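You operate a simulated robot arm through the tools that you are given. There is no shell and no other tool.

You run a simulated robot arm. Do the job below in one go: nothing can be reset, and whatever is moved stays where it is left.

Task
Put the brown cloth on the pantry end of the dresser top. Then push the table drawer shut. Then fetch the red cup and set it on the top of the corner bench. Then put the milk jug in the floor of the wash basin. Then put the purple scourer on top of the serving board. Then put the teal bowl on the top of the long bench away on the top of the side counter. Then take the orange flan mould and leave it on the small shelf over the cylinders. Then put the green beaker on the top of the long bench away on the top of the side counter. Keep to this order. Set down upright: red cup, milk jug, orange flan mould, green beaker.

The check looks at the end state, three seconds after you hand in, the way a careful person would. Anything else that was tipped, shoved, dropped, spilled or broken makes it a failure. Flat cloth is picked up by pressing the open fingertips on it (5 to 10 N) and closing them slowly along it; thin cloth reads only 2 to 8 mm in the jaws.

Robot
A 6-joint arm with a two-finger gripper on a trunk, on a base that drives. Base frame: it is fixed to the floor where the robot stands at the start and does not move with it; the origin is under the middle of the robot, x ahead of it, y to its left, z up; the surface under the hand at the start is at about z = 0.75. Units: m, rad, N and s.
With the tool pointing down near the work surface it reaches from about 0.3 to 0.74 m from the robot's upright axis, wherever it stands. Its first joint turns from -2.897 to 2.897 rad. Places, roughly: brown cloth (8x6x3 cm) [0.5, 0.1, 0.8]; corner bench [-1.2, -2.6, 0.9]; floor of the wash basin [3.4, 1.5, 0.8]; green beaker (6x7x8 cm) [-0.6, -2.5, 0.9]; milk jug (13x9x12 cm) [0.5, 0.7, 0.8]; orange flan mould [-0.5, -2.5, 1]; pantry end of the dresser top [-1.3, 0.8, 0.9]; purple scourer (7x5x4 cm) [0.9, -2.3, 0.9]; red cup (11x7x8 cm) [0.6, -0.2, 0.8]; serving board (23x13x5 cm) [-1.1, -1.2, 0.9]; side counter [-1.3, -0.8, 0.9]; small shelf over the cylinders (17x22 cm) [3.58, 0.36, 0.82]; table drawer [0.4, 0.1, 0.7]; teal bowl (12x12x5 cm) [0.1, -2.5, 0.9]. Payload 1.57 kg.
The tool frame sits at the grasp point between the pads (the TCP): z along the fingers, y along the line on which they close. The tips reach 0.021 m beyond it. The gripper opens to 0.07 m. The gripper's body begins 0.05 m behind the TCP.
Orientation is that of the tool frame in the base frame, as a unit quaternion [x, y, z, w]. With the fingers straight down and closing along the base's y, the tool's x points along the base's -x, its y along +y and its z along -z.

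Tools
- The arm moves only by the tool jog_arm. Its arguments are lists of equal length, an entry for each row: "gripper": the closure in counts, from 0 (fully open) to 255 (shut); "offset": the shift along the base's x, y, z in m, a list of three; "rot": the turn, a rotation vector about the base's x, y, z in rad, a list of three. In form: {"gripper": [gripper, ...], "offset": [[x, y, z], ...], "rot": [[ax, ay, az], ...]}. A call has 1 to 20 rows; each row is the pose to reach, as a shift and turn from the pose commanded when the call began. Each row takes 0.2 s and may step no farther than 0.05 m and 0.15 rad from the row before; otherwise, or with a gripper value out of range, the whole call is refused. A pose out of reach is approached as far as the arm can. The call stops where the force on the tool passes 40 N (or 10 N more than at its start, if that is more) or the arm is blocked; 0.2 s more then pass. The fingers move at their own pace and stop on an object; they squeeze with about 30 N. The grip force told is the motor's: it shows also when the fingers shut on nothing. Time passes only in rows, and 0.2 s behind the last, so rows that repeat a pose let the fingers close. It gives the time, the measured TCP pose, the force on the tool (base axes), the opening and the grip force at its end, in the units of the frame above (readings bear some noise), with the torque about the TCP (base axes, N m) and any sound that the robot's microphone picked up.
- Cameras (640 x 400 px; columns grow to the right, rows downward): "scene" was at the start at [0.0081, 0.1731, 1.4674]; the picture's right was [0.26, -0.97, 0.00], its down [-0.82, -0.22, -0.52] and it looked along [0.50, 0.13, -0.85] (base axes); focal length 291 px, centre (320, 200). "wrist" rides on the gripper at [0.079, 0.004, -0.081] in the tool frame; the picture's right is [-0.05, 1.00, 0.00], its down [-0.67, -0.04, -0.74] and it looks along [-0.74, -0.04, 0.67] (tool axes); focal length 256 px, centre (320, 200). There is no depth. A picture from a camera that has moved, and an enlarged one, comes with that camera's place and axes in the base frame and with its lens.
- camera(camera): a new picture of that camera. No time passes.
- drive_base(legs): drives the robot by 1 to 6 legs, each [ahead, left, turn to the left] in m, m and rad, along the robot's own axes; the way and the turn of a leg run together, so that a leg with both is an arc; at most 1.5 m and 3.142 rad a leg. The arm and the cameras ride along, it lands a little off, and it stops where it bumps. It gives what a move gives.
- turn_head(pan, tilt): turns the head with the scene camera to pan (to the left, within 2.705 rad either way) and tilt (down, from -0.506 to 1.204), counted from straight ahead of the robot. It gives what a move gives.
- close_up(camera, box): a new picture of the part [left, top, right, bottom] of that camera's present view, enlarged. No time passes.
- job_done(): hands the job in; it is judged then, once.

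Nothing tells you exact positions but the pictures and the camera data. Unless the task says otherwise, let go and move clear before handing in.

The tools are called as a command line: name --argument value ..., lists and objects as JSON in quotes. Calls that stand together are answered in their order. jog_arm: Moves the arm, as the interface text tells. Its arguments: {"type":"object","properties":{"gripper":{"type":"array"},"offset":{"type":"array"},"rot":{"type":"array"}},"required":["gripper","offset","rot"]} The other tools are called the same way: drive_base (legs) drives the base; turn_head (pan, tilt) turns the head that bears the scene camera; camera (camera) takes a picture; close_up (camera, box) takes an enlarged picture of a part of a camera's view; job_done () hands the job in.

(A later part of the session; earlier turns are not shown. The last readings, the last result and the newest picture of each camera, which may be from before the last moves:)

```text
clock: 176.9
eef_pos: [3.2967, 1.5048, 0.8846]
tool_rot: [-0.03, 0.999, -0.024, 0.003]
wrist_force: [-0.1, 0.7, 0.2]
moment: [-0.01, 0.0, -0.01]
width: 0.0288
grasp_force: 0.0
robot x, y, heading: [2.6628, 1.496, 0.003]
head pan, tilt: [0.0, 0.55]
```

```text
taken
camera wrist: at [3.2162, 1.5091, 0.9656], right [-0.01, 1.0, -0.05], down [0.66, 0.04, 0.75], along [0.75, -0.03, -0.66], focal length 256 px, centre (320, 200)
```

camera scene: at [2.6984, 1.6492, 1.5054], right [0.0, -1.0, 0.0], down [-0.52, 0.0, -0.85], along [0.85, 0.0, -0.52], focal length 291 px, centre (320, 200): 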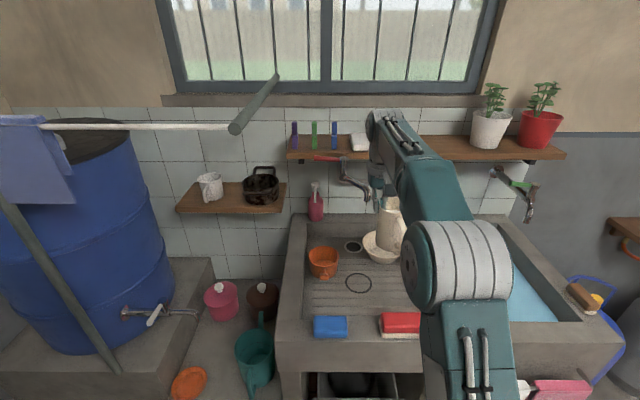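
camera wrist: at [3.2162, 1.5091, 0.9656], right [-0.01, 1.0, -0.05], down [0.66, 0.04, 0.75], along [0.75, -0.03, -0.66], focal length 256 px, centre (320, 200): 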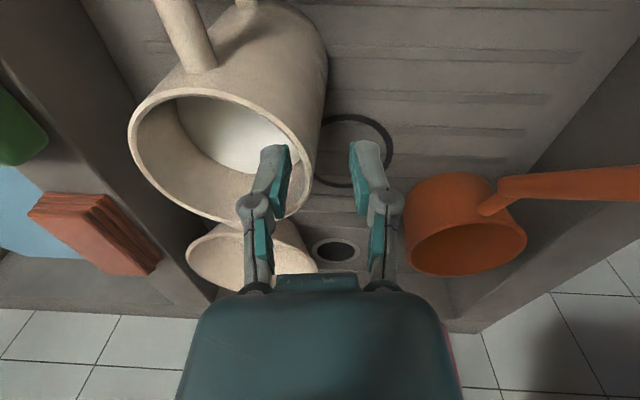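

Released; the wall stands free between the fingers. I rise straight up, then retract.

jog_arm --gripper '[150, 150, 150, 150, 150, 150, 150, 150]' --offset '[[0, 0, 0.015], [0, 0, 0.04], [0, 0, 0.075], [0, 0, 0.11], [0, 0, 0.15], [0, 0, 0.19], [0, 0, 0.23], [0, 0, 0.24]]' --rot '[[0, 0, 0], [0, 0, 0], [0, 0, 0], [0, 0, 0], [0, 0, 0], [0, 0, 0], [0, 0, 0], [0, 0, 0]]'

jog_arm --gripper '[150, 150, 150, 150, 150]' --offset '[[-0.04, 0, 0], [-0.08, 0, 0], [-0.12, 0, 0], [-0.16, 0, 0], [-0.18, 0, 0]]' --rot '[[0.02, 0, 0], [0.04, 0, 0], [0.05, 0, 0], [0.05, 0, 0], [0.05, 0, 0]]'

camera --camera "wrist"

camera --camera "scene"

```text
clock: 178.7
eef_pos: [3.2982, 1.5059, 1.1249]
tool_rot: [-0.03, 0.999, -0.024, 0.003]
wrist_force: [0.5, 0.6, -0.4]
moment: [0.02, 0.0, -0.01]
width: 0.029
grasp_force: 0.0
robot x, y, heading: [2.6676, 1.4921, 0.009]
head pan, tilt: [0.0, 0.55]
```

```text
clock: 179.9
eef_pos: [3.1185, 1.5055, 1.1251]
tool_rot: [-0.03, 1.0, 0.001, 0.003]
wrist_force: [0.6, 0.0, -0.3]
moment: [-0.01, 0.02, -0.01]
width: 0.0286
grasp_force: 0.0
robot x, y, heading: [2.6611, 1.4958, 0.006]
head pan, tilt: [0.0, 0.55]
```

```text
taken
camera wrist: at [3.0373, 1.5044, 1.207], right [-0.01, 1.0, 0.0], down [0.66, 0.0, 0.75], along [0.75, 0.01, -0.66], focal length 256 px, centre (320, 200)
```

wrist: 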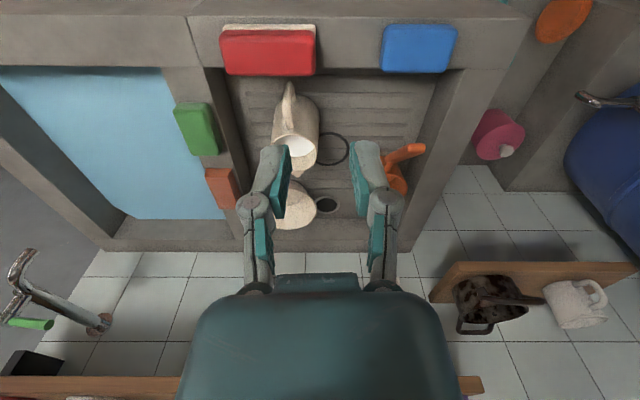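

```text
taken
camera scene: at [2.6967, 1.649, 1.5054], right [0.0, -1.0, 0.0], down [-0.52, 0.0, -0.85], along [0.85, 0.0, -0.52], focal length 291 px, centre (320, 200)
```

scene: 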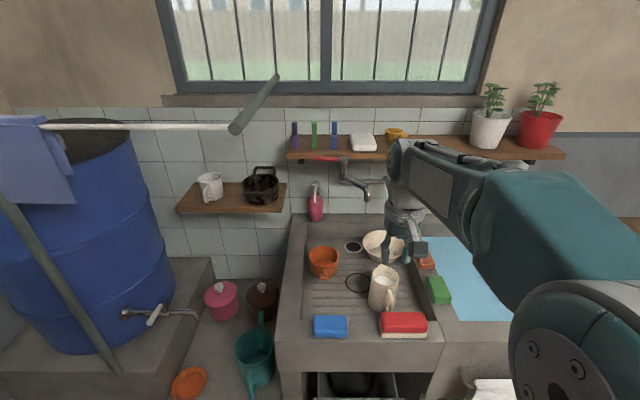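

close_up --camera "scene" --box '[300, 140, 450, 350]'

turn_head --pan -0.75 --tilt 0.5

camera --camera "scene"

```text
1.90 times, centred on (375, 245) of scene
camera zoom: at [2.6967, 1.649, 1.5054], right [0.0, -1.0, 0.0], down [-0.52, 0.0, -0.85], along [0.85, 0.0, -0.52], focal length 555 px, centre (215, 114)
```

zoom: 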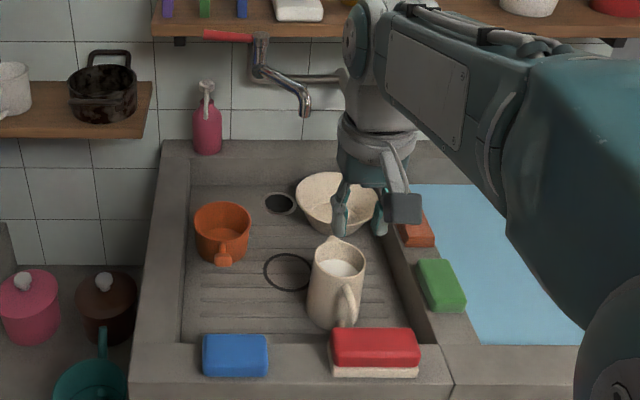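

```text
clock: 181.0
eef_pos: [3.1188, 1.5044, 1.1268]
tool_rot: [-0.03, 1.0, 0.0, 0.004]
wrist_force: [0.5, 0.8, -0.4]
moment: [-0.02, -0.01, 0.01]
width: 0.0289
grasp_force: 0.0
robot x, y, heading: [2.6651, 1.4898, 0.009]
head pan, tilt: [-0.75, 0.499]
```

```text
taken
camera scene: at [2.6739, 1.5869, 1.5101], right [-0.68, -0.74, 0.0], down [-0.35, 0.32, -0.88], along [0.64, -0.6, -0.48], focal length 291 px, centre (320, 200)
```

scene: 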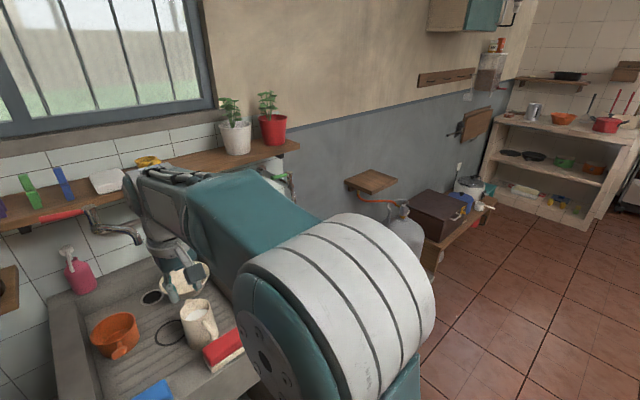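

The jug stands upright in the basin. Next the purple scourer at about (0.9, -2.3): I drive back west round the table and then south to the kitchen benches.

drive_base --legs '[[-1.4, 0.1, 0], [-1.4, 0, 0], [0, 0, -1.576]]'

turn_head --pan 0.0 --tilt 0.5

camera --camera "scene"

```text
clock: 198.1
eef_pos: [-0.0375, 1.0588, 1.127]
tool_rot: [0.692, 0.722, -0.002, 0.003]
wrist_force: [0.0, -0.4, 0.0]
moment: [-0.02, 0.0, 0.0]
width: 0.0286
grasp_force: 0.0
robot x, y, heading: [-0.0401, 1.5128, -1.583]
head pan, tilt: [-0.75, 0.499]
```

```text
clock: 199.2
eef_pos: [-0.0369, 1.0583, 1.127]
tool_rot: [0.692, 0.722, -0.002, 0.002]
wrist_force: [0.1, 0.8, 0.1]
moment: [0.0, 0.03, -0.02]
width: 0.0286
grasp_force: 0.1
robot x, y, heading: [-0.0399, 1.5121, -1.588]
head pan, tilt: [0.0, 0.499]
```

```text
taken
camera scene: at [0.115, 1.4773, 1.51], right [-1.0, 0.01, 0.0], down [0.01, 0.48, -0.88], along [-0.01, -0.88, -0.48], focal length 291 px, centre (320, 200)
```

scene: 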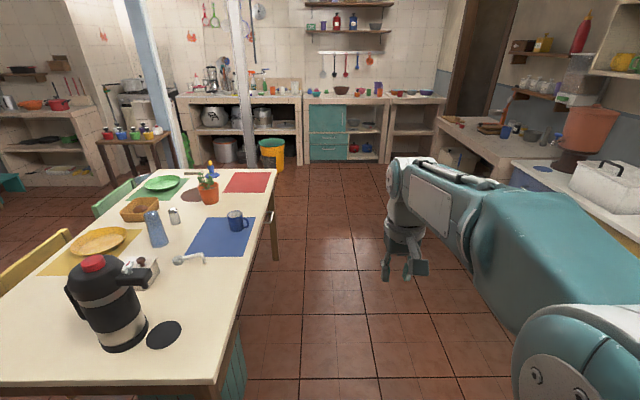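

Clear way ahead. I go south past the table, then left toward the sink bench.

drive_base --legs '[[1.45, -0.12, 0], [1.45, 0, 0.015], [0, 0.9, 0]]'

turn_head --pan 0.15 --tilt 0.7

camera --camera "scene"

camera --camera "wrist"

```text
clock: 217.5
eef_pos: [0.5539, -1.9133, 1.1276]
tool_rot: [0.718, 0.696, -0.002, 0.004]
wrist_force: [1.1, -0.8, -0.3]
moment: [0.0, 0.02, 0.01]
width: 0.0288
grasp_force: 0.0
robot x, y, heading: [0.5896, -1.4611, -1.656]
head pan, tilt: [0.0, 0.499]
```

```text
clock: 218.2
eef_pos: [0.5557, -1.9132, 1.1256]
tool_rot: [0.718, 0.696, -0.003, 0.002]
wrist_force: [-0.2, 0.5, 0.4]
moment: [-0.01, 0.01, -0.01]
width: 0.0289
grasp_force: 0.0
robot x, y, heading: [0.585, -1.463, -1.655]
head pan, tilt: [0.15, 0.7]
```

```text
taken
camera scene: at [0.7519, -1.5006, 1.4924], right [-1.0, -0.06, 0.0], down [-0.04, 0.64, -0.76], along [0.05, -0.76, -0.64], focal length 291 px, centre (320, 200)
```

scene: 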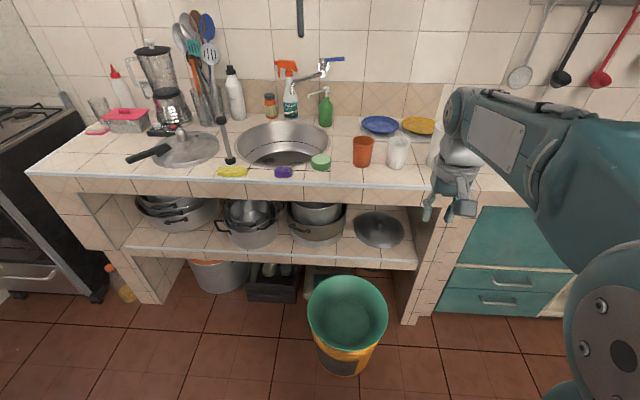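

```text
taken
camera wrist: at [0.5619, -1.8327, 1.2073], right [1.0, -0.09, 0.0], down [-0.06, -0.66, 0.75], along [-0.06, -0.75, -0.66], focal length 256 px, centre (320, 200)
```

wrist: 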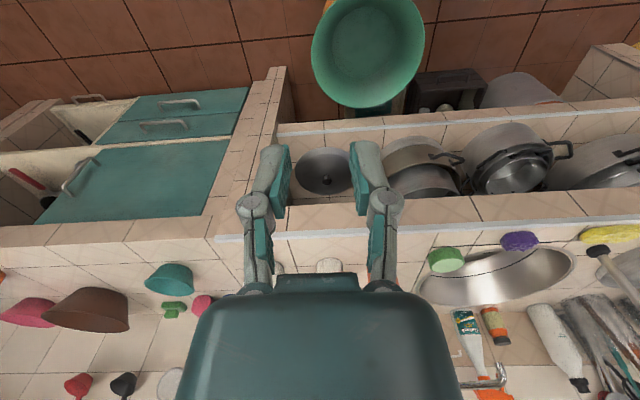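

close_up --camera "scene" --box '[210, 120, 350, 210]'

close_up --camera "wrist" --box '[420, 190, 640, 310]'

```text
4.44 times, centred on (280, 165) of scene
camera zoom: at [0.7519, -1.5006, 1.4924], right [-1.0, -0.06, 0.0], down [-0.04, 0.64, -0.76], along [0.05, -0.76, -0.64], focal length 1295 px, centre (498, 356)
```

zoom: 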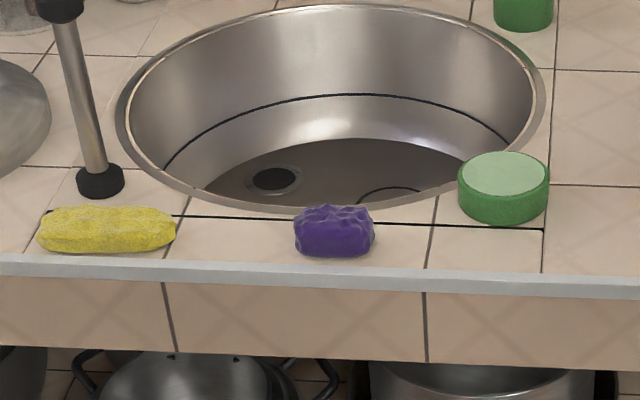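

```text
2.91 times, centred on (530, 250) of wrist
camera zoom: at [0.5619, -1.8327, 1.2073], right [1.0, -0.09, 0.0], down [-0.06, -0.66, 0.75], along [-0.06, -0.75, -0.66], focal length 745 px, centre (-291, 54)
```

zoom: 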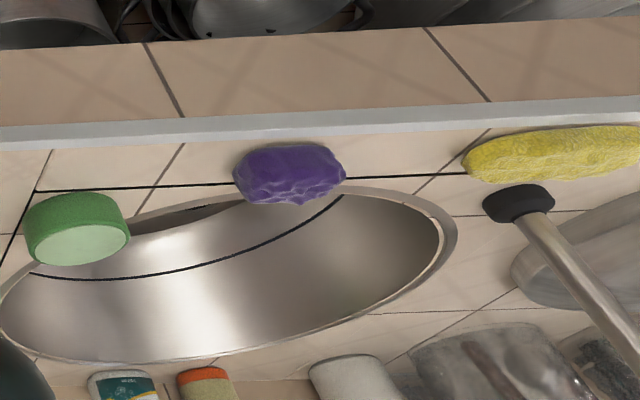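

The purple scourer lies at about (0.95, -2.353), long side along x, at the front of the sink. Before moving closer I check the base's outline against the bucket and the post.

turn_head --pan 0.3 --tilt 1.2

camera --camera "scene"

turn_head --pan 2.2 --tilt 0.9

camera --camera "scene"

```text
clock: 219.1
eef_pos: [0.5564, -1.9138, 1.1266]
tool_rot: [0.718, 0.696, -0.003, 0.003]
wrist_force: [-0.8, 0.2, 0.6]
moment: [0.03, -0.03, -0.03]
width: 0.0287
grasp_force: 0.1
robot x, y, heading: [0.5889, -1.4627, -1.66]
head pan, tilt: [0.3, 1.201]
```

```text
taken
camera scene: at [0.7591, -1.4706, 1.4564], right [-0.98, -0.21, 0.0], down [-0.2, 0.91, -0.36], along [0.08, -0.35, -0.93], focal length 291 px, centre (320, 200)
```

scene: 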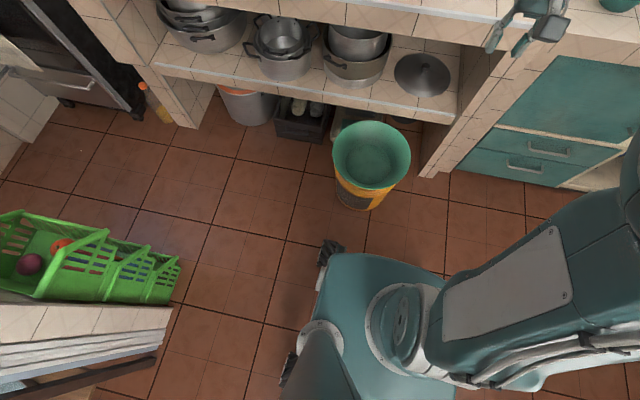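

```text
clock: 221.0
eef_pos: [0.5563, -1.9127, 1.1262]
tool_rot: [0.718, 0.696, -0.002, 0.002]
wrist_force: [0.7, -0.6, 1.0]
moment: [-0.02, -0.01, 0.01]
width: 0.0287
grasp_force: 0.2
robot x, y, heading: [0.5868, -1.4647, -1.657]
head pan, tilt: [2.201, 0.901]
```

```text
taken
camera scene: at [0.8119, -1.3768, 1.4762], right [0.52, -0.86, 0.0], down [-0.67, -0.4, -0.62], along [0.53, 0.32, -0.78], focal length 291 px, centre (320, 200)
```

scene: 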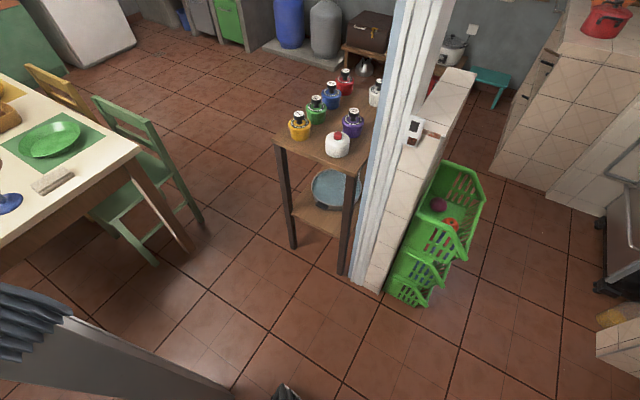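

The base reaches about 0.21 m around its centre, so there is room. I straighten, slide left and go ahead to about (0.95, -1.68).

drive_base --legs '[[0, 0, 0.085], [0.0, 0.36, 0], [0.2, 0, 0]]'

turn_head --pan 0.0 --tilt 0.8

jog_arm --gripper '[100, 50, 0, 0, 0, 0, 0, 0, 0, 0, 0]' --offset '[[0, 0, 0], [0, 0, 0], [0, 0, 0], [0, 0, 0], [0, 0, 0], [0, 0, 0], [0, 0, 0], [0, 0, 0], [0, 0, 0], [0, 0, 0], [0, 0, 0]]' --rot '[[0, 0, -0.145], [0, 0, -0.29], [0, 0, -0.435], [0, 0, -0.58], [0, 0, -0.725], [0, 0, -0.87], [0, 0, -1.015], [0, 0, -1.16], [0, 0, -1.305], [0, 0, -1.45], [0, 0, -1.571]]'

camera --camera "scene"

camera --camera "wrist"

```text
clock: 225.0
eef_pos: [0.9532, -2.1183, 1.1265]
tool_rot: [0.689, 0.725, -0.002, 0.003]
wrist_force: [0.4, -0.2, -0.7]
moment: [-0.06, -0.01, 0.0]
width: 0.029
grasp_force: 0.1
robot x, y, heading: [0.9478, -1.6595, -1.566]
head pan, tilt: [2.201, 0.901]
```

```text
clock: 227.1
eef_pos: [0.9538, -2.1179, 1.1266]
tool_rot: [0.689, 0.725, -0.002, 0.004]
wrist_force: [0.4, 0.8, 1.1]
moment: [0.0, -0.03, 0.01]
width: 0.0287
grasp_force: 0.1
robot x, y, heading: [0.9448, -1.6628, -1.569]
head pan, tilt: [0.0, 0.799]
```

```text
clock: 229.5
eef_pos: [0.9524, -2.1175, 1.1257]
tool_rot: [1.0, 0.025, -0.005, -0.001]
wrist_force: [0.0, -0.9, -0.1]
moment: [0.02, 0.01, 0.03]
width: 0.07
grasp_force: 0.1
robot x, y, heading: [0.9436, -1.6653, -1.571]
head pan, tilt: [0.0, 0.799]
```

```text
taken
camera scene: at [1.1015, -1.6866, 1.4841], right [-1.0, 0.0, 0.0], down [0.0, 0.72, -0.7], along [0.0, -0.7, -0.72], focal length 291 px, centre (320, 200)
```

scene: 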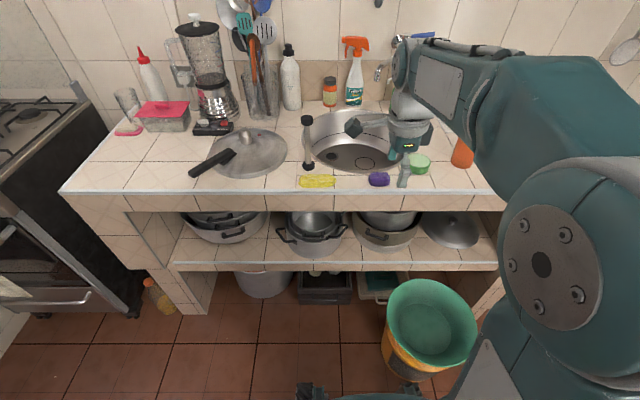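

```text
taken
camera wrist: at [1.0318, -2.1172, 1.2068], right [0.0, -1.0, 0.0], down [-0.66, 0.0, 0.75], along [-0.75, 0.0, -0.66], focal length 256 px, centre (320, 200)
```

wrist: 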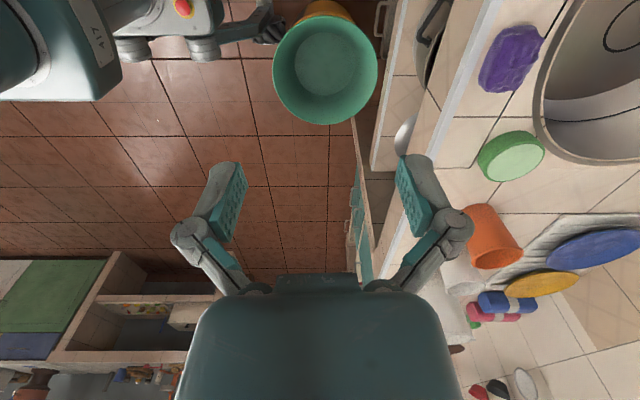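

close_up --camera "scene" --box '[330, 140, 450, 220]'

close_up --camera "wrist" --box '[440, 0, 640, 130]'

```text
5.00 times, centred on (390, 180) of scene
camera zoom: at [1.1015, -1.6866, 1.4841], right [-1.0, 0.0, 0.0], down [0.0, 0.72, -0.7], along [0.0, -0.7, -0.72], focal length 1457 px, centre (-30, 300)
```

zoom: 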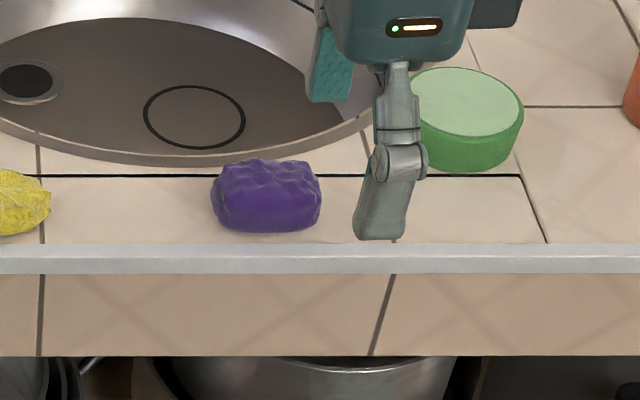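

```text
3.08 times, centred on (540, 65) of wrist
camera zoom: at [1.0318, -2.1172, 1.2068], right [0.0, -1.0, 0.0], down [-0.66, 0.0, 0.75], along [-0.75, 0.0, -0.66], focal length 788 px, centre (-357, 615)
```

zoom: 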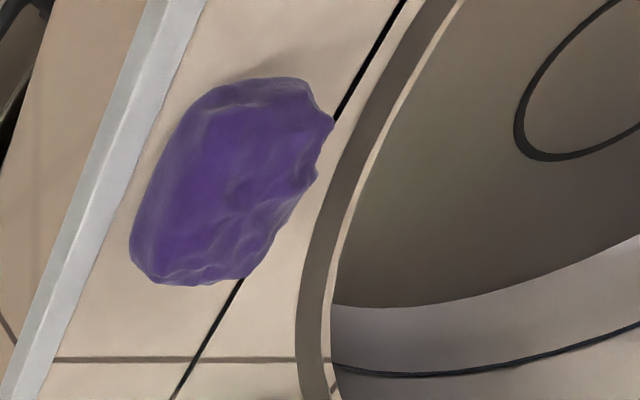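

The scourer's centre is about (0.924, -2.34). I move over it, squared up, to just above its top.

jog_arm --gripper '[0, 0, 0, 0, 0, 0, 0]' --offset '[[-0.006, -0.04, 0], [-0.012, -0.08, 0], [-0.018, -0.12, 0.0], [-0.024, -0.16, -0.02], [-0.028, -0.195, -0.05], [-0.028, -0.222, -0.09], [-0.028, -0.222, -0.135]]' --rot '[[0, 0, -0.05], [0, 0, -0.05], [0, 0, -0.05], [0, 0, -0.05], [0, 0, -0.05], [0, 0, -0.05], [0, 0, -0.05]]'

camera --camera "wrist"

close_up --camera "scene" --box '[330, 120, 450, 220]'

```text
clock: 231.1
eef_pos: [0.9236, -2.3401, 0.9902]
tool_rot: [1.0, 0.001, -0.004, 0.002]
wrist_force: [-0.2, -0.2, 0.8]
moment: [-0.02, 0.03, -0.01]
width: 0.0699
grasp_force: 0.1
robot x, y, heading: [0.9439, -1.6635, -1.575]
head pan, tilt: [0.0, 0.799]
```

```text
taken
camera wrist: at [1.0031, -2.3429, 1.07], right [-0.05, -1.0, 0.0], down [-0.66, 0.04, 0.75], along [-0.75, 0.04, -0.66], focal length 256 px, centre (320, 200)
```

wrist: 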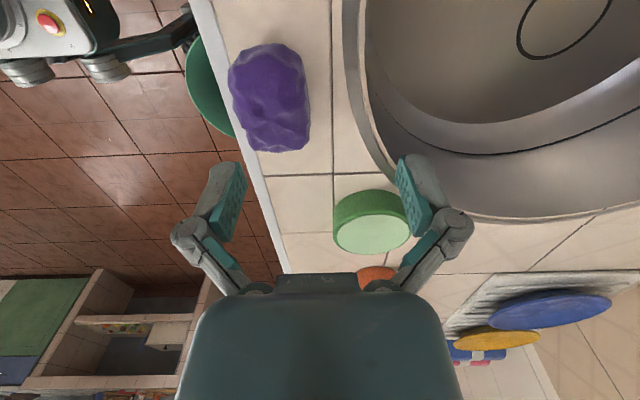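

```text
4.00 times, centred on (390, 170) of scene
camera zoom: at [1.1014, -1.6879, 1.484], right [-1.0, 0.0, 0.0], down [0.0, 0.72, -0.7], along [0.0, -0.7, -0.72], focal length 1166 px, centre (40, 320)
```

zoom: 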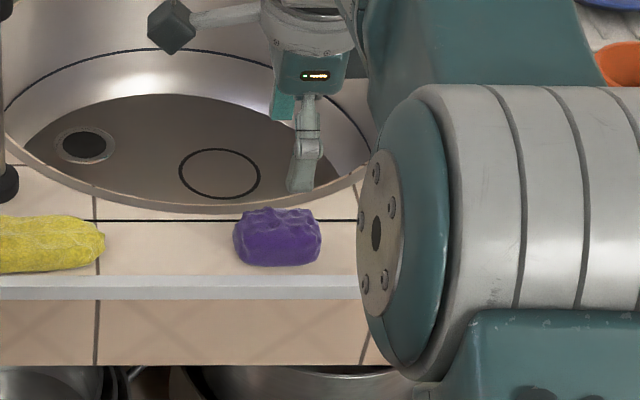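

Both cameras together place the scourer at about (0.933, -2.311) with the bench top nearer z 0.91. I shift over it and re-check.

jog_arm --gripper '[0, 0, 0]' --offset '[[0.009, 0.028, 0.0], [0.009, 0.028, -0.012], [0.009, 0.028, -0.012]]' --rot '[[0, 0, 0], [0, 0, 0], [0, 0, 0]]'

camera --camera "wrist"

close_up --camera "scene" --box '[330, 120, 450, 220]'

```text
clock: 231.9
eef_pos: [0.9346, -2.3113, 0.9786]
tool_rot: [1.0, 0.001, -0.004, 0.001]
wrist_force: [-0.2, -0.2, 0.7]
moment: [-0.05, 0.02, 0.01]
width: 0.0701
grasp_force: 0.0
robot x, y, heading: [0.9446, -1.6656, -1.574]
head pan, tilt: [0.0, 0.799]
```

```text
taken
camera wrist: at [1.0136, -2.3145, 1.0594], right [-0.05, -1.0, 0.0], down [-0.66, 0.04, 0.75], along [-0.75, 0.04, -0.66], focal length 256 px, centre (320, 200)
```

wrist: 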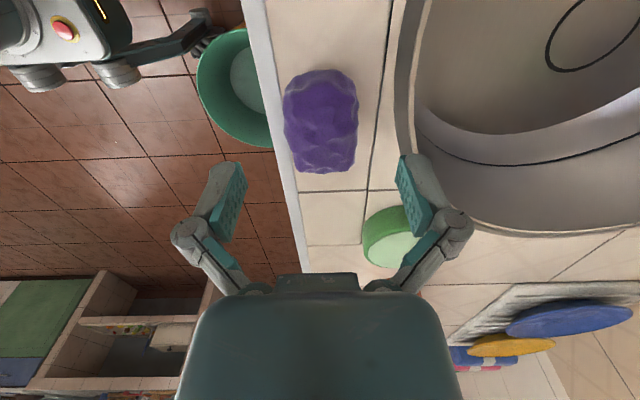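

```text
4.00 times, centred on (390, 170) of scene
camera zoom: at [1.1015, -1.6877, 1.484], right [-1.0, 0.0, 0.0], down [0.0, 0.72, -0.7], along [0.0, -0.7, -0.72], focal length 1166 px, centre (40, 320)
```

zoom: 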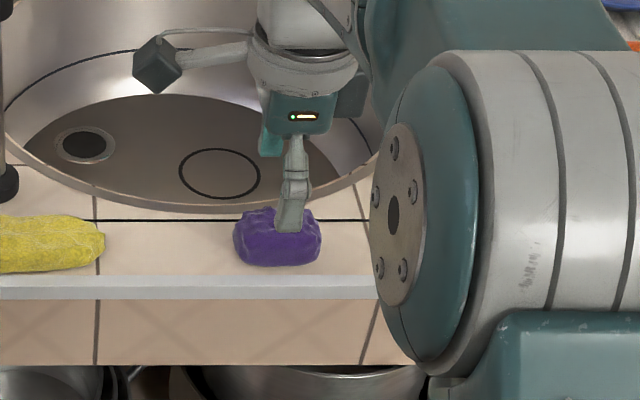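

The scourer sits centered between the fingers. I go down and close.

jog_arm --gripper '[0, 0, 0, 0]' --offset '[[0, 0, -0.015], [0, 0, -0.03], [0, 0, -0.038], [0, 0, -0.038]]' --rot '[[0, 0, 0], [0, 0, 0], [0, 0, 0], [0, 0, 0]]'

camera --camera "wrist"

```text
clock: 232.9
eef_pos: [0.9334, -2.3102, 0.9417]
tool_rot: [1.0, 0.001, -0.004, 0.001]
wrist_force: [0.1, -0.9, 0.3]
moment: [0.0, 0.01, 0.02]
width: 0.0703
grasp_force: 0.1
robot x, y, heading: [0.9459, -1.6649, -1.577]
head pan, tilt: [0.0, 0.799]
```

```text
taken
camera wrist: at [1.0129, -2.3136, 1.0227], right [-0.05, -1.0, 0.0], down [-0.66, 0.04, 0.75], along [-0.75, 0.04, -0.66], focal length 256 px, centre (320, 200)
```

wrist: 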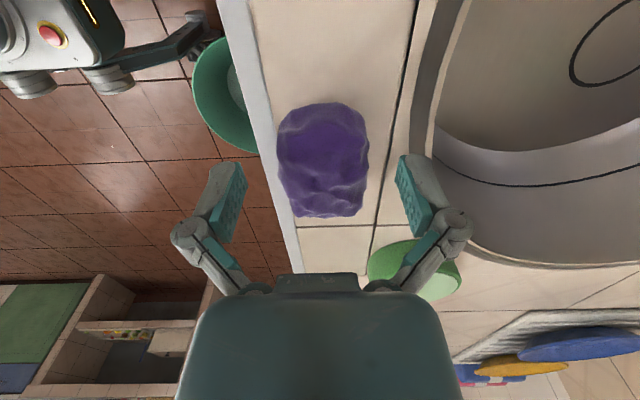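

I lower a further centimetre, checking for contact, then close.

jog_arm --gripper '[0, 0, 0]' --offset '[[0, 0, -0.004], [0, 0, -0.008], [0, 0, -0.011]]' --rot '[[0, 0, 0], [0, 0, 0], [0, 0, 0]]'

jog_arm --gripper '[30, 60, 90, 120, 160, 200, 220, 220]' --offset '[[0, 0, 0], [0, 0, 0], [0, 0, 0], [0, 0, 0], [0, 0, 0], [0, 0, 0], [0, 0, 0], [0, 0, 0]]' --rot '[[0, 0, 0], [0, 0, 0], [0, 0, 0], [0, 0, 0], [0, 0, 0], [0, 0, 0], [0, 0, 0], [0, 0, 0]]'

camera --camera "wrist"

```text
clock: 233.7
eef_pos: [0.9335, -2.3114, 0.9295]
tool_rot: [1.0, 0.002, -0.004, 0.0]
wrist_force: [0.1, -0.4, 0.2]
moment: [-0.01, -0.04, 0.02]
width: 0.0698
grasp_force: 0.1
robot x, y, heading: [0.9483, -1.6666, -1.572]
head pan, tilt: [0.0, 0.799]
```

```text
clock: 235.5
eef_pos: [0.9322, -2.3112, 0.9304]
tool_rot: [1.0, 0.001, -0.004, 0.001]
wrist_force: [-0.1, -0.5, 6.2]
moment: [0.04, 0.0, 0.01]
width: 0.0438
grasp_force: 30.1
robot x, y, heading: [0.9441, -1.6628, -1.575]
head pan, tilt: [0.0, 0.799]
```

```text
taken
camera wrist: at [1.0125, -2.3145, 1.0109], right [-0.05, -1.0, 0.0], down [-0.66, 0.04, 0.75], along [-0.75, 0.04, -0.66], focal length 256 px, centre (320, 200)
```

wrist: 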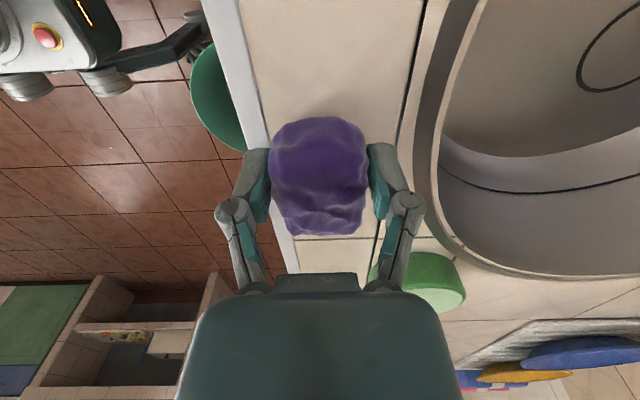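

The scourer is gripped (44 mm). I lift, retract and drive to the side counter with the serving board.

jog_arm --gripper '[220, 220, 220, 220, 220, 220, 220, 220, 220]' --offset '[[0, 0, 0.02], [0, 0, 0.06], [0, 0, 0.1], [0, 0.03, 0.13], [0, 0.07, 0.15], [0, 0.11, 0.16], [0, 0.15, 0.16], [0, 0.19, 0.16], [0, 0.21, 0.16]]' --rot '[[0, 0, 0], [0, 0, 0], [0, 0, 0], [0, 0, 0], [0, 0, 0], [0, 0, 0], [0, 0, 0], [0, 0, 0], [0, 0, 0]]'

camera --camera "wrist"

drive_base --legs '[[-0.12, 0, 0], [0, -1.35, 0], [0, 0, -1.568]]'

turn_head --pan 0.0 --tilt 0.7

camera --camera "scene"

```text
clock: 237.5
eef_pos: [0.9332, -2.1019, 1.0894]
tool_rot: [1.0, 0.001, -0.004, 0.001]
wrist_force: [0.8, 0.6, -0.6]
moment: [0.01, -0.02, -0.01]
width: 0.0438
grasp_force: 30.3
robot x, y, heading: [0.945, -1.6629, -1.576]
head pan, tilt: [0.0, 0.799]
```

```text
taken
camera wrist: at [1.0122, -2.1058, 1.1703], right [-0.05, -1.0, 0.0], down [-0.66, 0.04, 0.75], along [-0.75, 0.04, -0.66], focal length 256 px, centre (320, 200)
```

wrist: 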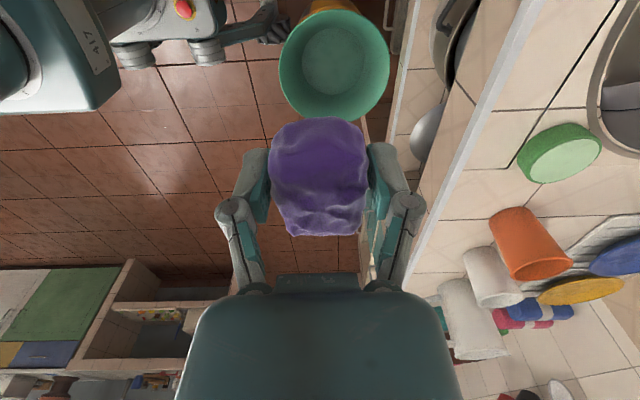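

```text
clock: 248.7
eef_pos: [-0.7826, -1.4878, 1.089]
tool_rot: [-0.697, 0.717, 0.003, 0.003]
wrist_force: [-0.6, 0.4, -0.5]
moment: [-0.02, -0.02, 0.01]
width: 0.0438
grasp_force: 29.9
robot x, y, heading: [-0.3407, -1.5142, 3.11]
head pan, tilt: [0.0, 0.799]
```

```text
clock: 249.3
eef_pos: [-0.7825, -1.4867, 1.0909]
tool_rot: [-0.697, 0.717, 0.003, 0.003]
wrist_force: [0.1, -0.2, -0.4]
moment: [-0.04, 0.0, -0.03]
width: 0.044
grasp_force: 30.2
robot x, y, heading: [-0.3423, -1.5145, 3.105]
head pan, tilt: [0.0, 0.7]
```

```text
taken
camera scene: at [-0.3743, -1.6672, 1.4923], right [0.03, 1.0, 0.0], down [0.64, -0.02, -0.76], along [-0.76, 0.03, -0.65], focal length 291 px, centre (320, 200)
```

scene: 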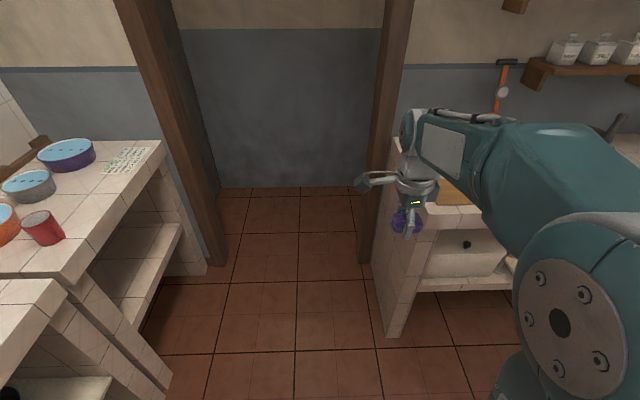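

I slide right (north) to face the serving board end of the side counter.

drive_base --legs '[[0, 0, 0.035], [0.08, -0.36, 0]]'

turn_head --pan 0.05 --tilt 0.75

camera --camera "scene"

camera --camera "wrist"

```text
clock: 252.0
eef_pos: [-0.8603, -1.1602, 1.0893]
tool_rot: [0.708, -0.706, -0.004, -0.003]
wrist_force: [-0.1, -0.2, 0.3]
moment: [0.0, 0.02, 0.0]
width: 0.0439
grasp_force: 29.9
robot x, y, heading: [-0.4227, -1.1672, 3.145]
head pan, tilt: [0.0, 0.7]
```

```text
clock: 252.6
eef_pos: [-0.8607, -1.1589, 1.0908]
tool_rot: [0.709, -0.705, -0.004, -0.003]
wrist_force: [0.1, 0.0, 0.2]
moment: [0.01, 0.01, 0.04]
width: 0.0435
grasp_force: 30.2
robot x, y, heading: [-0.4195, -1.1711, 3.142]
head pan, tilt: [0.051, 0.75]
```

```text
taken
camera scene: at [-0.4457, -1.3298, 1.4879], right [-0.05, 1.0, 0.0], down [0.68, 0.04, -0.73], along [-0.73, -0.04, -0.68], focal length 291 px, centre (320, 200)
```

scene: 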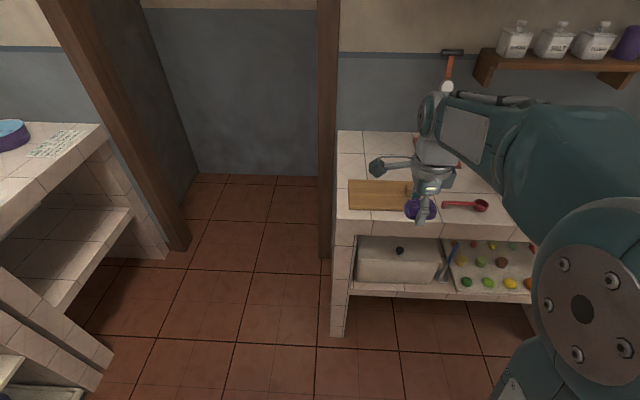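

```text
taken
camera wrist: at [-0.8653, -1.2387, 1.1704], right [-1.0, 0.05, 0.0], down [0.03, 0.66, 0.75], along [0.04, 0.75, -0.66], focal length 256 px, centre (320, 200)
```

wrist: 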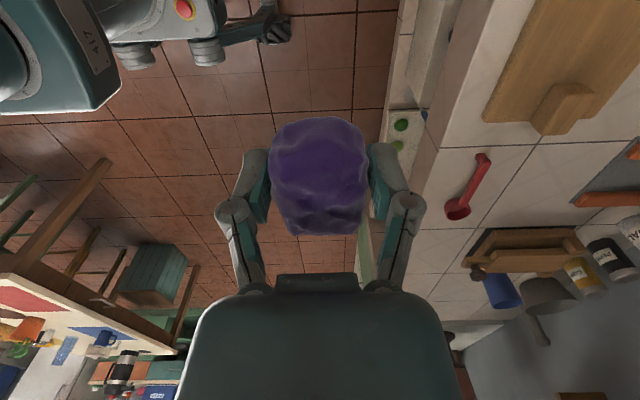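

The serving board spans x −1.04…−1.16, y −1.28…−1.07 with a block at its right end. I bring the scourer over its free flat part at about (−1.10, −1.205).

jog_arm --gripper '[220, 220, 220, 220, 220, 220, 220]' --offset '[[-0.04, -0.008, 0], [-0.08, -0.016, 0], [-0.12, -0.024, 0], [-0.16, -0.032, 0], [-0.2, -0.04, -0.01], [-0.239, -0.046, -0.03], [-0.239, -0.046, -0.06]]' --rot '[[0, 0, 0], [0, 0, 0], [0, 0, 0], [0, 0, 0], [0, 0, 0], [0, 0, 0], [0, 0, 0]]'

camera --camera "wrist"

close_up --camera "scene" --box '[330, 130, 450, 250]'

```text
clock: 254.2
eef_pos: [-1.1023, -1.2021, 1.0293]
tool_rot: [0.709, -0.706, -0.004, -0.003]
wrist_force: [0.2, 1.1, -0.5]
moment: [0.0, 0.02, -0.02]
width: 0.0439
grasp_force: 29.4
robot x, y, heading: [-0.4232, -1.1703, 3.142]
head pan, tilt: [0.051, 0.75]
```

```text
taken
camera wrist: at [-1.1061, -1.2814, 1.109], right [-1.0, 0.05, 0.0], down [0.03, 0.66, 0.75], along [0.04, 0.75, -0.66], focal length 256 px, centre (320, 200)
```

wrist: 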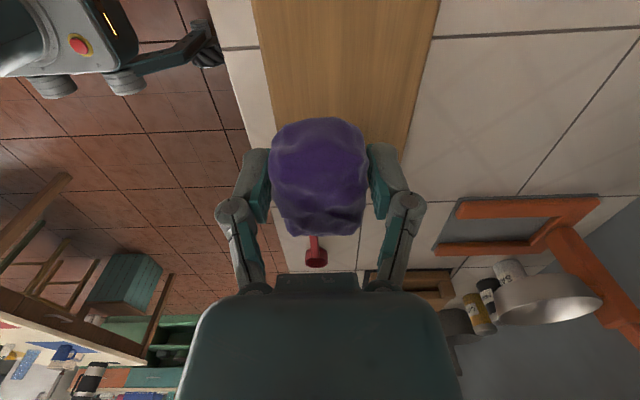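

```text
3.33 times, centred on (390, 190) of scene
camera zoom: at [-0.4471, -1.3282, 1.488], right [-0.05, 1.0, 0.0], down [0.68, 0.04, -0.73], along [-0.73, -0.04, -0.68], focal length 971 px, centre (87, 233)
```

zoom: 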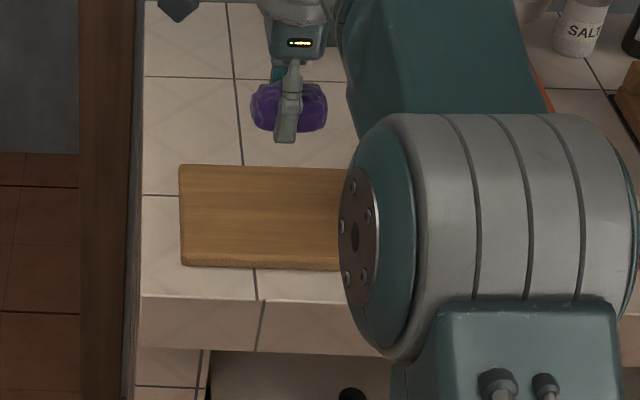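

Over the free part of the board. I lower toward its top.

jog_arm --gripper '[220, 220, 220, 220]' --offset '[[-0.006, -0.003, -0.03], [-0.006, -0.003, -0.06], [-0.006, -0.003, -0.07], [-0.006, -0.003, -0.078]]' --rot '[[0, 0, 0], [0, 0, 0], [0, 0, 0], [0, 0, 0]]'

close_up --camera "scene" --box '[330, 130, 450, 250]'

camera --camera "wrist"

```text
clock: 255.2
eef_pos: [-1.1083, -1.206, 0.9505]
tool_rot: [0.709, -0.706, -0.004, -0.002]
wrist_force: [-0.6, -0.2, -0.3]
moment: [0.0, 0.01, -0.01]
width: 0.0437
grasp_force: 30.2
robot x, y, heading: [-0.4264, -1.1705, 3.142]
head pan, tilt: [0.051, 0.75]
```

```text
3.33 times, centred on (390, 190) of scene
camera zoom: at [-0.4471, -1.3281, 1.488], right [-0.05, 1.0, 0.0], down [0.68, 0.04, -0.73], along [-0.73, -0.04, -0.68], focal length 971 px, centre (87, 233)
```

zoom: 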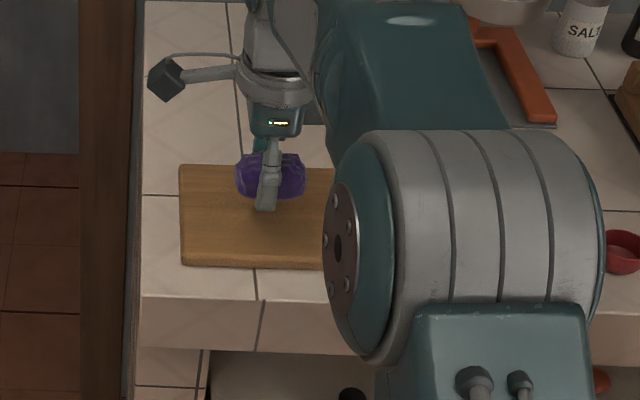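

```text
taken
camera wrist: at [-1.1117, -1.2862, 1.0317], right [-1.0, 0.05, 0.0], down [0.03, 0.66, 0.75], along [0.04, 0.75, -0.66], focal length 256 px, centre (320, 200)
```

wrist: 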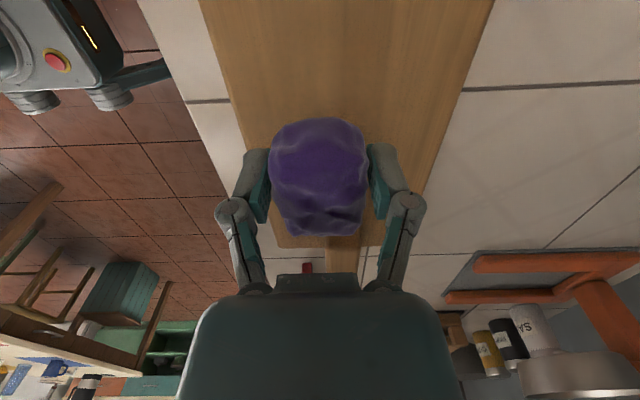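

jog_arm --gripper '[220, 220, 220]' --offset '[[0, 0, -0.004], [0, 0, -0.008], [0, 0, -0.012]]' --rot '[[0, 0, 0], [0, 0, 0], [0, 0, 0]]'

```text
clock: 256.0
eef_pos: [-1.1063, -1.2073, 0.9386]
tool_rot: [0.709, -0.705, -0.003, -0.003]
wrist_force: [0.3, 0.0, 0.4]
moment: [-0.01, -0.03, -0.02]
width: 0.0435
grasp_force: 30.0
robot x, y, heading: [-0.4205, -1.1722, 3.138]
head pan, tilt: [0.051, 0.75]
```

jog_arm --gripper '[220, 220, 220]' --offset '[[0, 0, -0.004], [0, 0, -0.008], [0, 0, -0.01]]' --rot '[[0, 0, 0], [0, 0, 0], [0, 0, 0]]'

```text
clock: 256.8
eef_pos: [-1.1051, -1.2054, 0.9293]
tool_rot: [0.709, -0.705, -0.004, -0.002]
wrist_force: [0.2, -0.3, -1.1]
moment: [0.01, 0.01, -0.03]
width: 0.0436
grasp_force: 29.9
robot x, y, heading: [-0.4233, -1.1702, 3.14]
head pan, tilt: [0.051, 0.75]
```

jog_arm --gripper '[220, 220, 220]' --offset '[[0, 0, -0.004], [0, 0, -0.007], [0, 0, -0.01]]' --rot '[[0, 0, 0], [0, 0, 0], [0, 0, 0]]'

close_up --camera "scene" --box '[330, 130, 450, 250]'

```text
clock: 257.6
eef_pos: [-1.1072, -1.2067, 0.9188]
tool_rot: [0.709, -0.705, -0.004, -0.003]
wrist_force: [0.0, -0.7, -0.9]
moment: [-0.02, -0.03, 0.0]
width: 0.0438
grasp_force: 30.2
robot x, y, heading: [-0.4223, -1.1668, 3.134]
head pan, tilt: [0.051, 0.75]
```

```text
3.33 times, centred on (390, 190) of scene
camera zoom: at [-0.4471, -1.3282, 1.488], right [-0.05, 1.0, 0.0], down [0.68, 0.04, -0.73], along [-0.73, -0.04, -0.68], focal length 971 px, centre (87, 233)
```

zoom: 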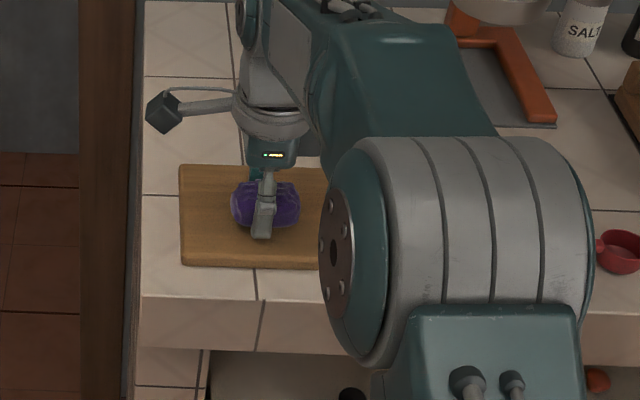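

jog_arm --gripper '[220, 220, 220]' --offset '[[0, 0, -0.003], [0, 0, -0.006], [0, 0, -0.009]]' --rot '[[0, 0, 0], [0, 0, 0], [0, 0, 0]]'

```text
clock: 258.4
eef_pos: [-1.1066, -1.2058, 0.9143]
tool_rot: [0.709, -0.705, -0.006, 0.0]
wrist_force: [2.1, -0.5, 31.1]
moment: [-0.02, -0.06, -0.01]
width: 0.0447
grasp_force: 29.8
robot x, y, heading: [-0.42, -1.1636, 3.139]
head pan, tilt: [0.051, 0.75]
```

Contact with the board. I ease off slightly, open and rise.

jog_arm --gripper '[220, 180, 140, 90, 40, 20, 20, 20, 20, 20]' --offset '[[0, 0, 0.004], [0, 0, 0.005], [0, 0, 0.005], [0, 0, 0.005], [0, 0, 0.005], [0, 0, 0.02], [0, 0, 0.05], [0, 0, 0.09], [0, 0, 0.13], [0, 0, 0.16]]' --rot '[[0, 0, 0], [0, 0, 0], [0, 0, 0], [0, 0, 0], [0, 0, 0], [0, 0, 0], [0, 0, 0], [0, 0, 0], [0, 0, 0], [0, 0, 0]]'

camera --camera "wrist"

camera --camera "scene"

```text
clock: 260.6
eef_pos: [-1.1053, -1.2048, 1.071]
tool_rot: [0.709, -0.705, -0.003, -0.003]
wrist_force: [0.2, 0.3, 0.5]
moment: [-0.04, 0.0, 0.0]
width: 0.0645
grasp_force: 0.0
robot x, y, heading: [-0.4254, -1.1677, 3.139]
head pan, tilt: [0.051, 0.75]
```

```text
taken
camera wrist: at [-1.1092, -1.2845, 1.1508], right [-1.0, 0.05, 0.0], down [0.03, 0.66, 0.75], along [0.04, 0.75, -0.66], focal length 256 px, centre (320, 200)
```

wrist: 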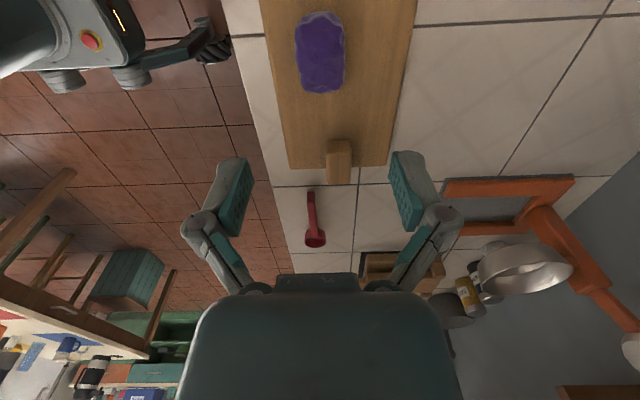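

```text
taken
camera scene: at [-0.4471, -1.3281, 1.488], right [-0.05, 1.0, 0.0], down [0.68, 0.04, -0.73], along [-0.73, -0.04, -0.68], focal length 291 px, centre (320, 200)
```

scene: 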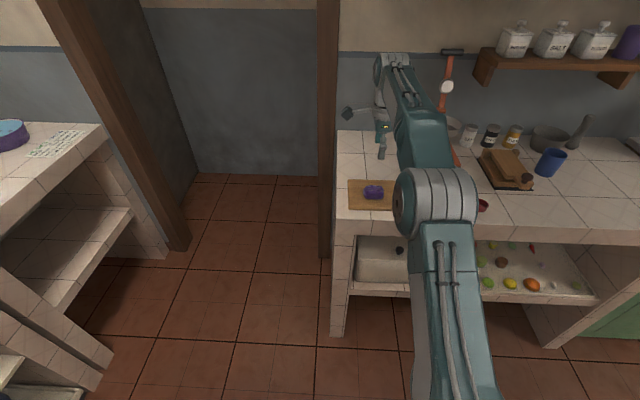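

The scourer rests on the board. Next the teal bowl on the long bench at about (0.1, −2.5): I retract, turn left and drive there.

jog_arm --gripper '[20, 20, 20, 20, 20]' --offset '[[0.04, 0.01, 0.01], [0.08, 0.02, 0.02], [0.12, 0.03, 0.03], [0.16, 0.03, 0.04], [0.2, 0.035, 0.04]]' --rot '[[0, 0, 0], [0, 0, 0], [0, 0, 0], [0, 0, 0], [0, 0, 0]]'

drive_base --legs '[[-0.1, 0, 0], [0, 0, 1.573], [0.5, 0.4, 0]]'

turn_head --pan 0.0 --tilt 0.7

camera --camera "scene"

camera --camera "wrist"

```text
clock: 261.8
eef_pos: [-0.9061, -1.1707, 1.1097]
tool_rot: [0.709, -0.706, -0.003, -0.002]
wrist_force: [0.6, -0.4, -0.2]
moment: [0.0, 0.01, -0.02]
width: 0.0646
grasp_force: 0.1
robot x, y, heading: [-0.4226, -1.167, 3.142]
head pan, tilt: [0.051, 0.75]
```

```text
clock: 269.9
eef_pos: [0.0406, -2.1629, 1.1098]
tool_rot: [1.0, -0.024, -0.003, 0.0]
wrist_force: [-0.4, 0.0, 0.4]
moment: [-0.05, -0.02, -0.02]
width: 0.0646
grasp_force: 0.0
robot x, y, heading: [0.0648, -1.6827, -1.623]
head pan, tilt: [0.051, 0.75]
```

```text
clock: 270.5
eef_pos: [0.0414, -2.1636, 1.1109]
tool_rot: [1.0, -0.024, -0.003, 0.0]
wrist_force: [-0.4, 0.4, -0.4]
moment: [0.02, 0.01, 0.0]
width: 0.0646
grasp_force: 0.0
robot x, y, heading: [0.0656, -1.682, -1.627]
head pan, tilt: [0.0, 0.7]
```

```text
taken
camera scene: at [0.2184, -1.7144, 1.4923], right [-1.0, 0.05, 0.0], down [0.03, 0.64, -0.76], along [-0.04, -0.76, -0.65], focal length 291 px, centre (320, 200)
```

scene: 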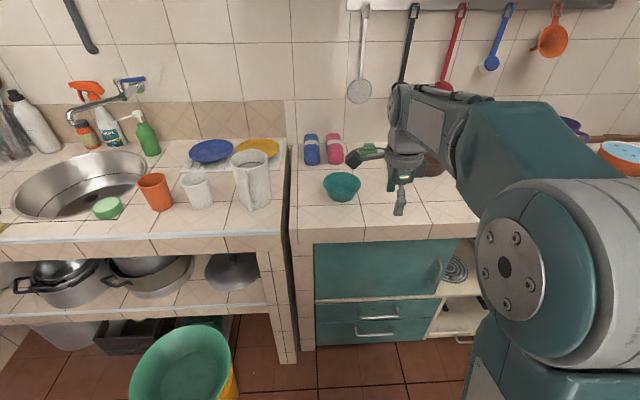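

```text
taken
camera wrist: at [0.1203, -2.1712, 1.1917], right [-0.1, -0.99, 0.0], down [-0.66, 0.07, 0.75], along [-0.75, 0.08, -0.66], focal length 256 px, centre (320, 200)
```

wrist: 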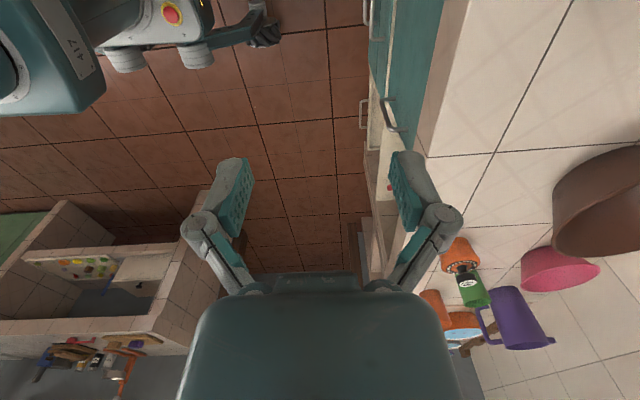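

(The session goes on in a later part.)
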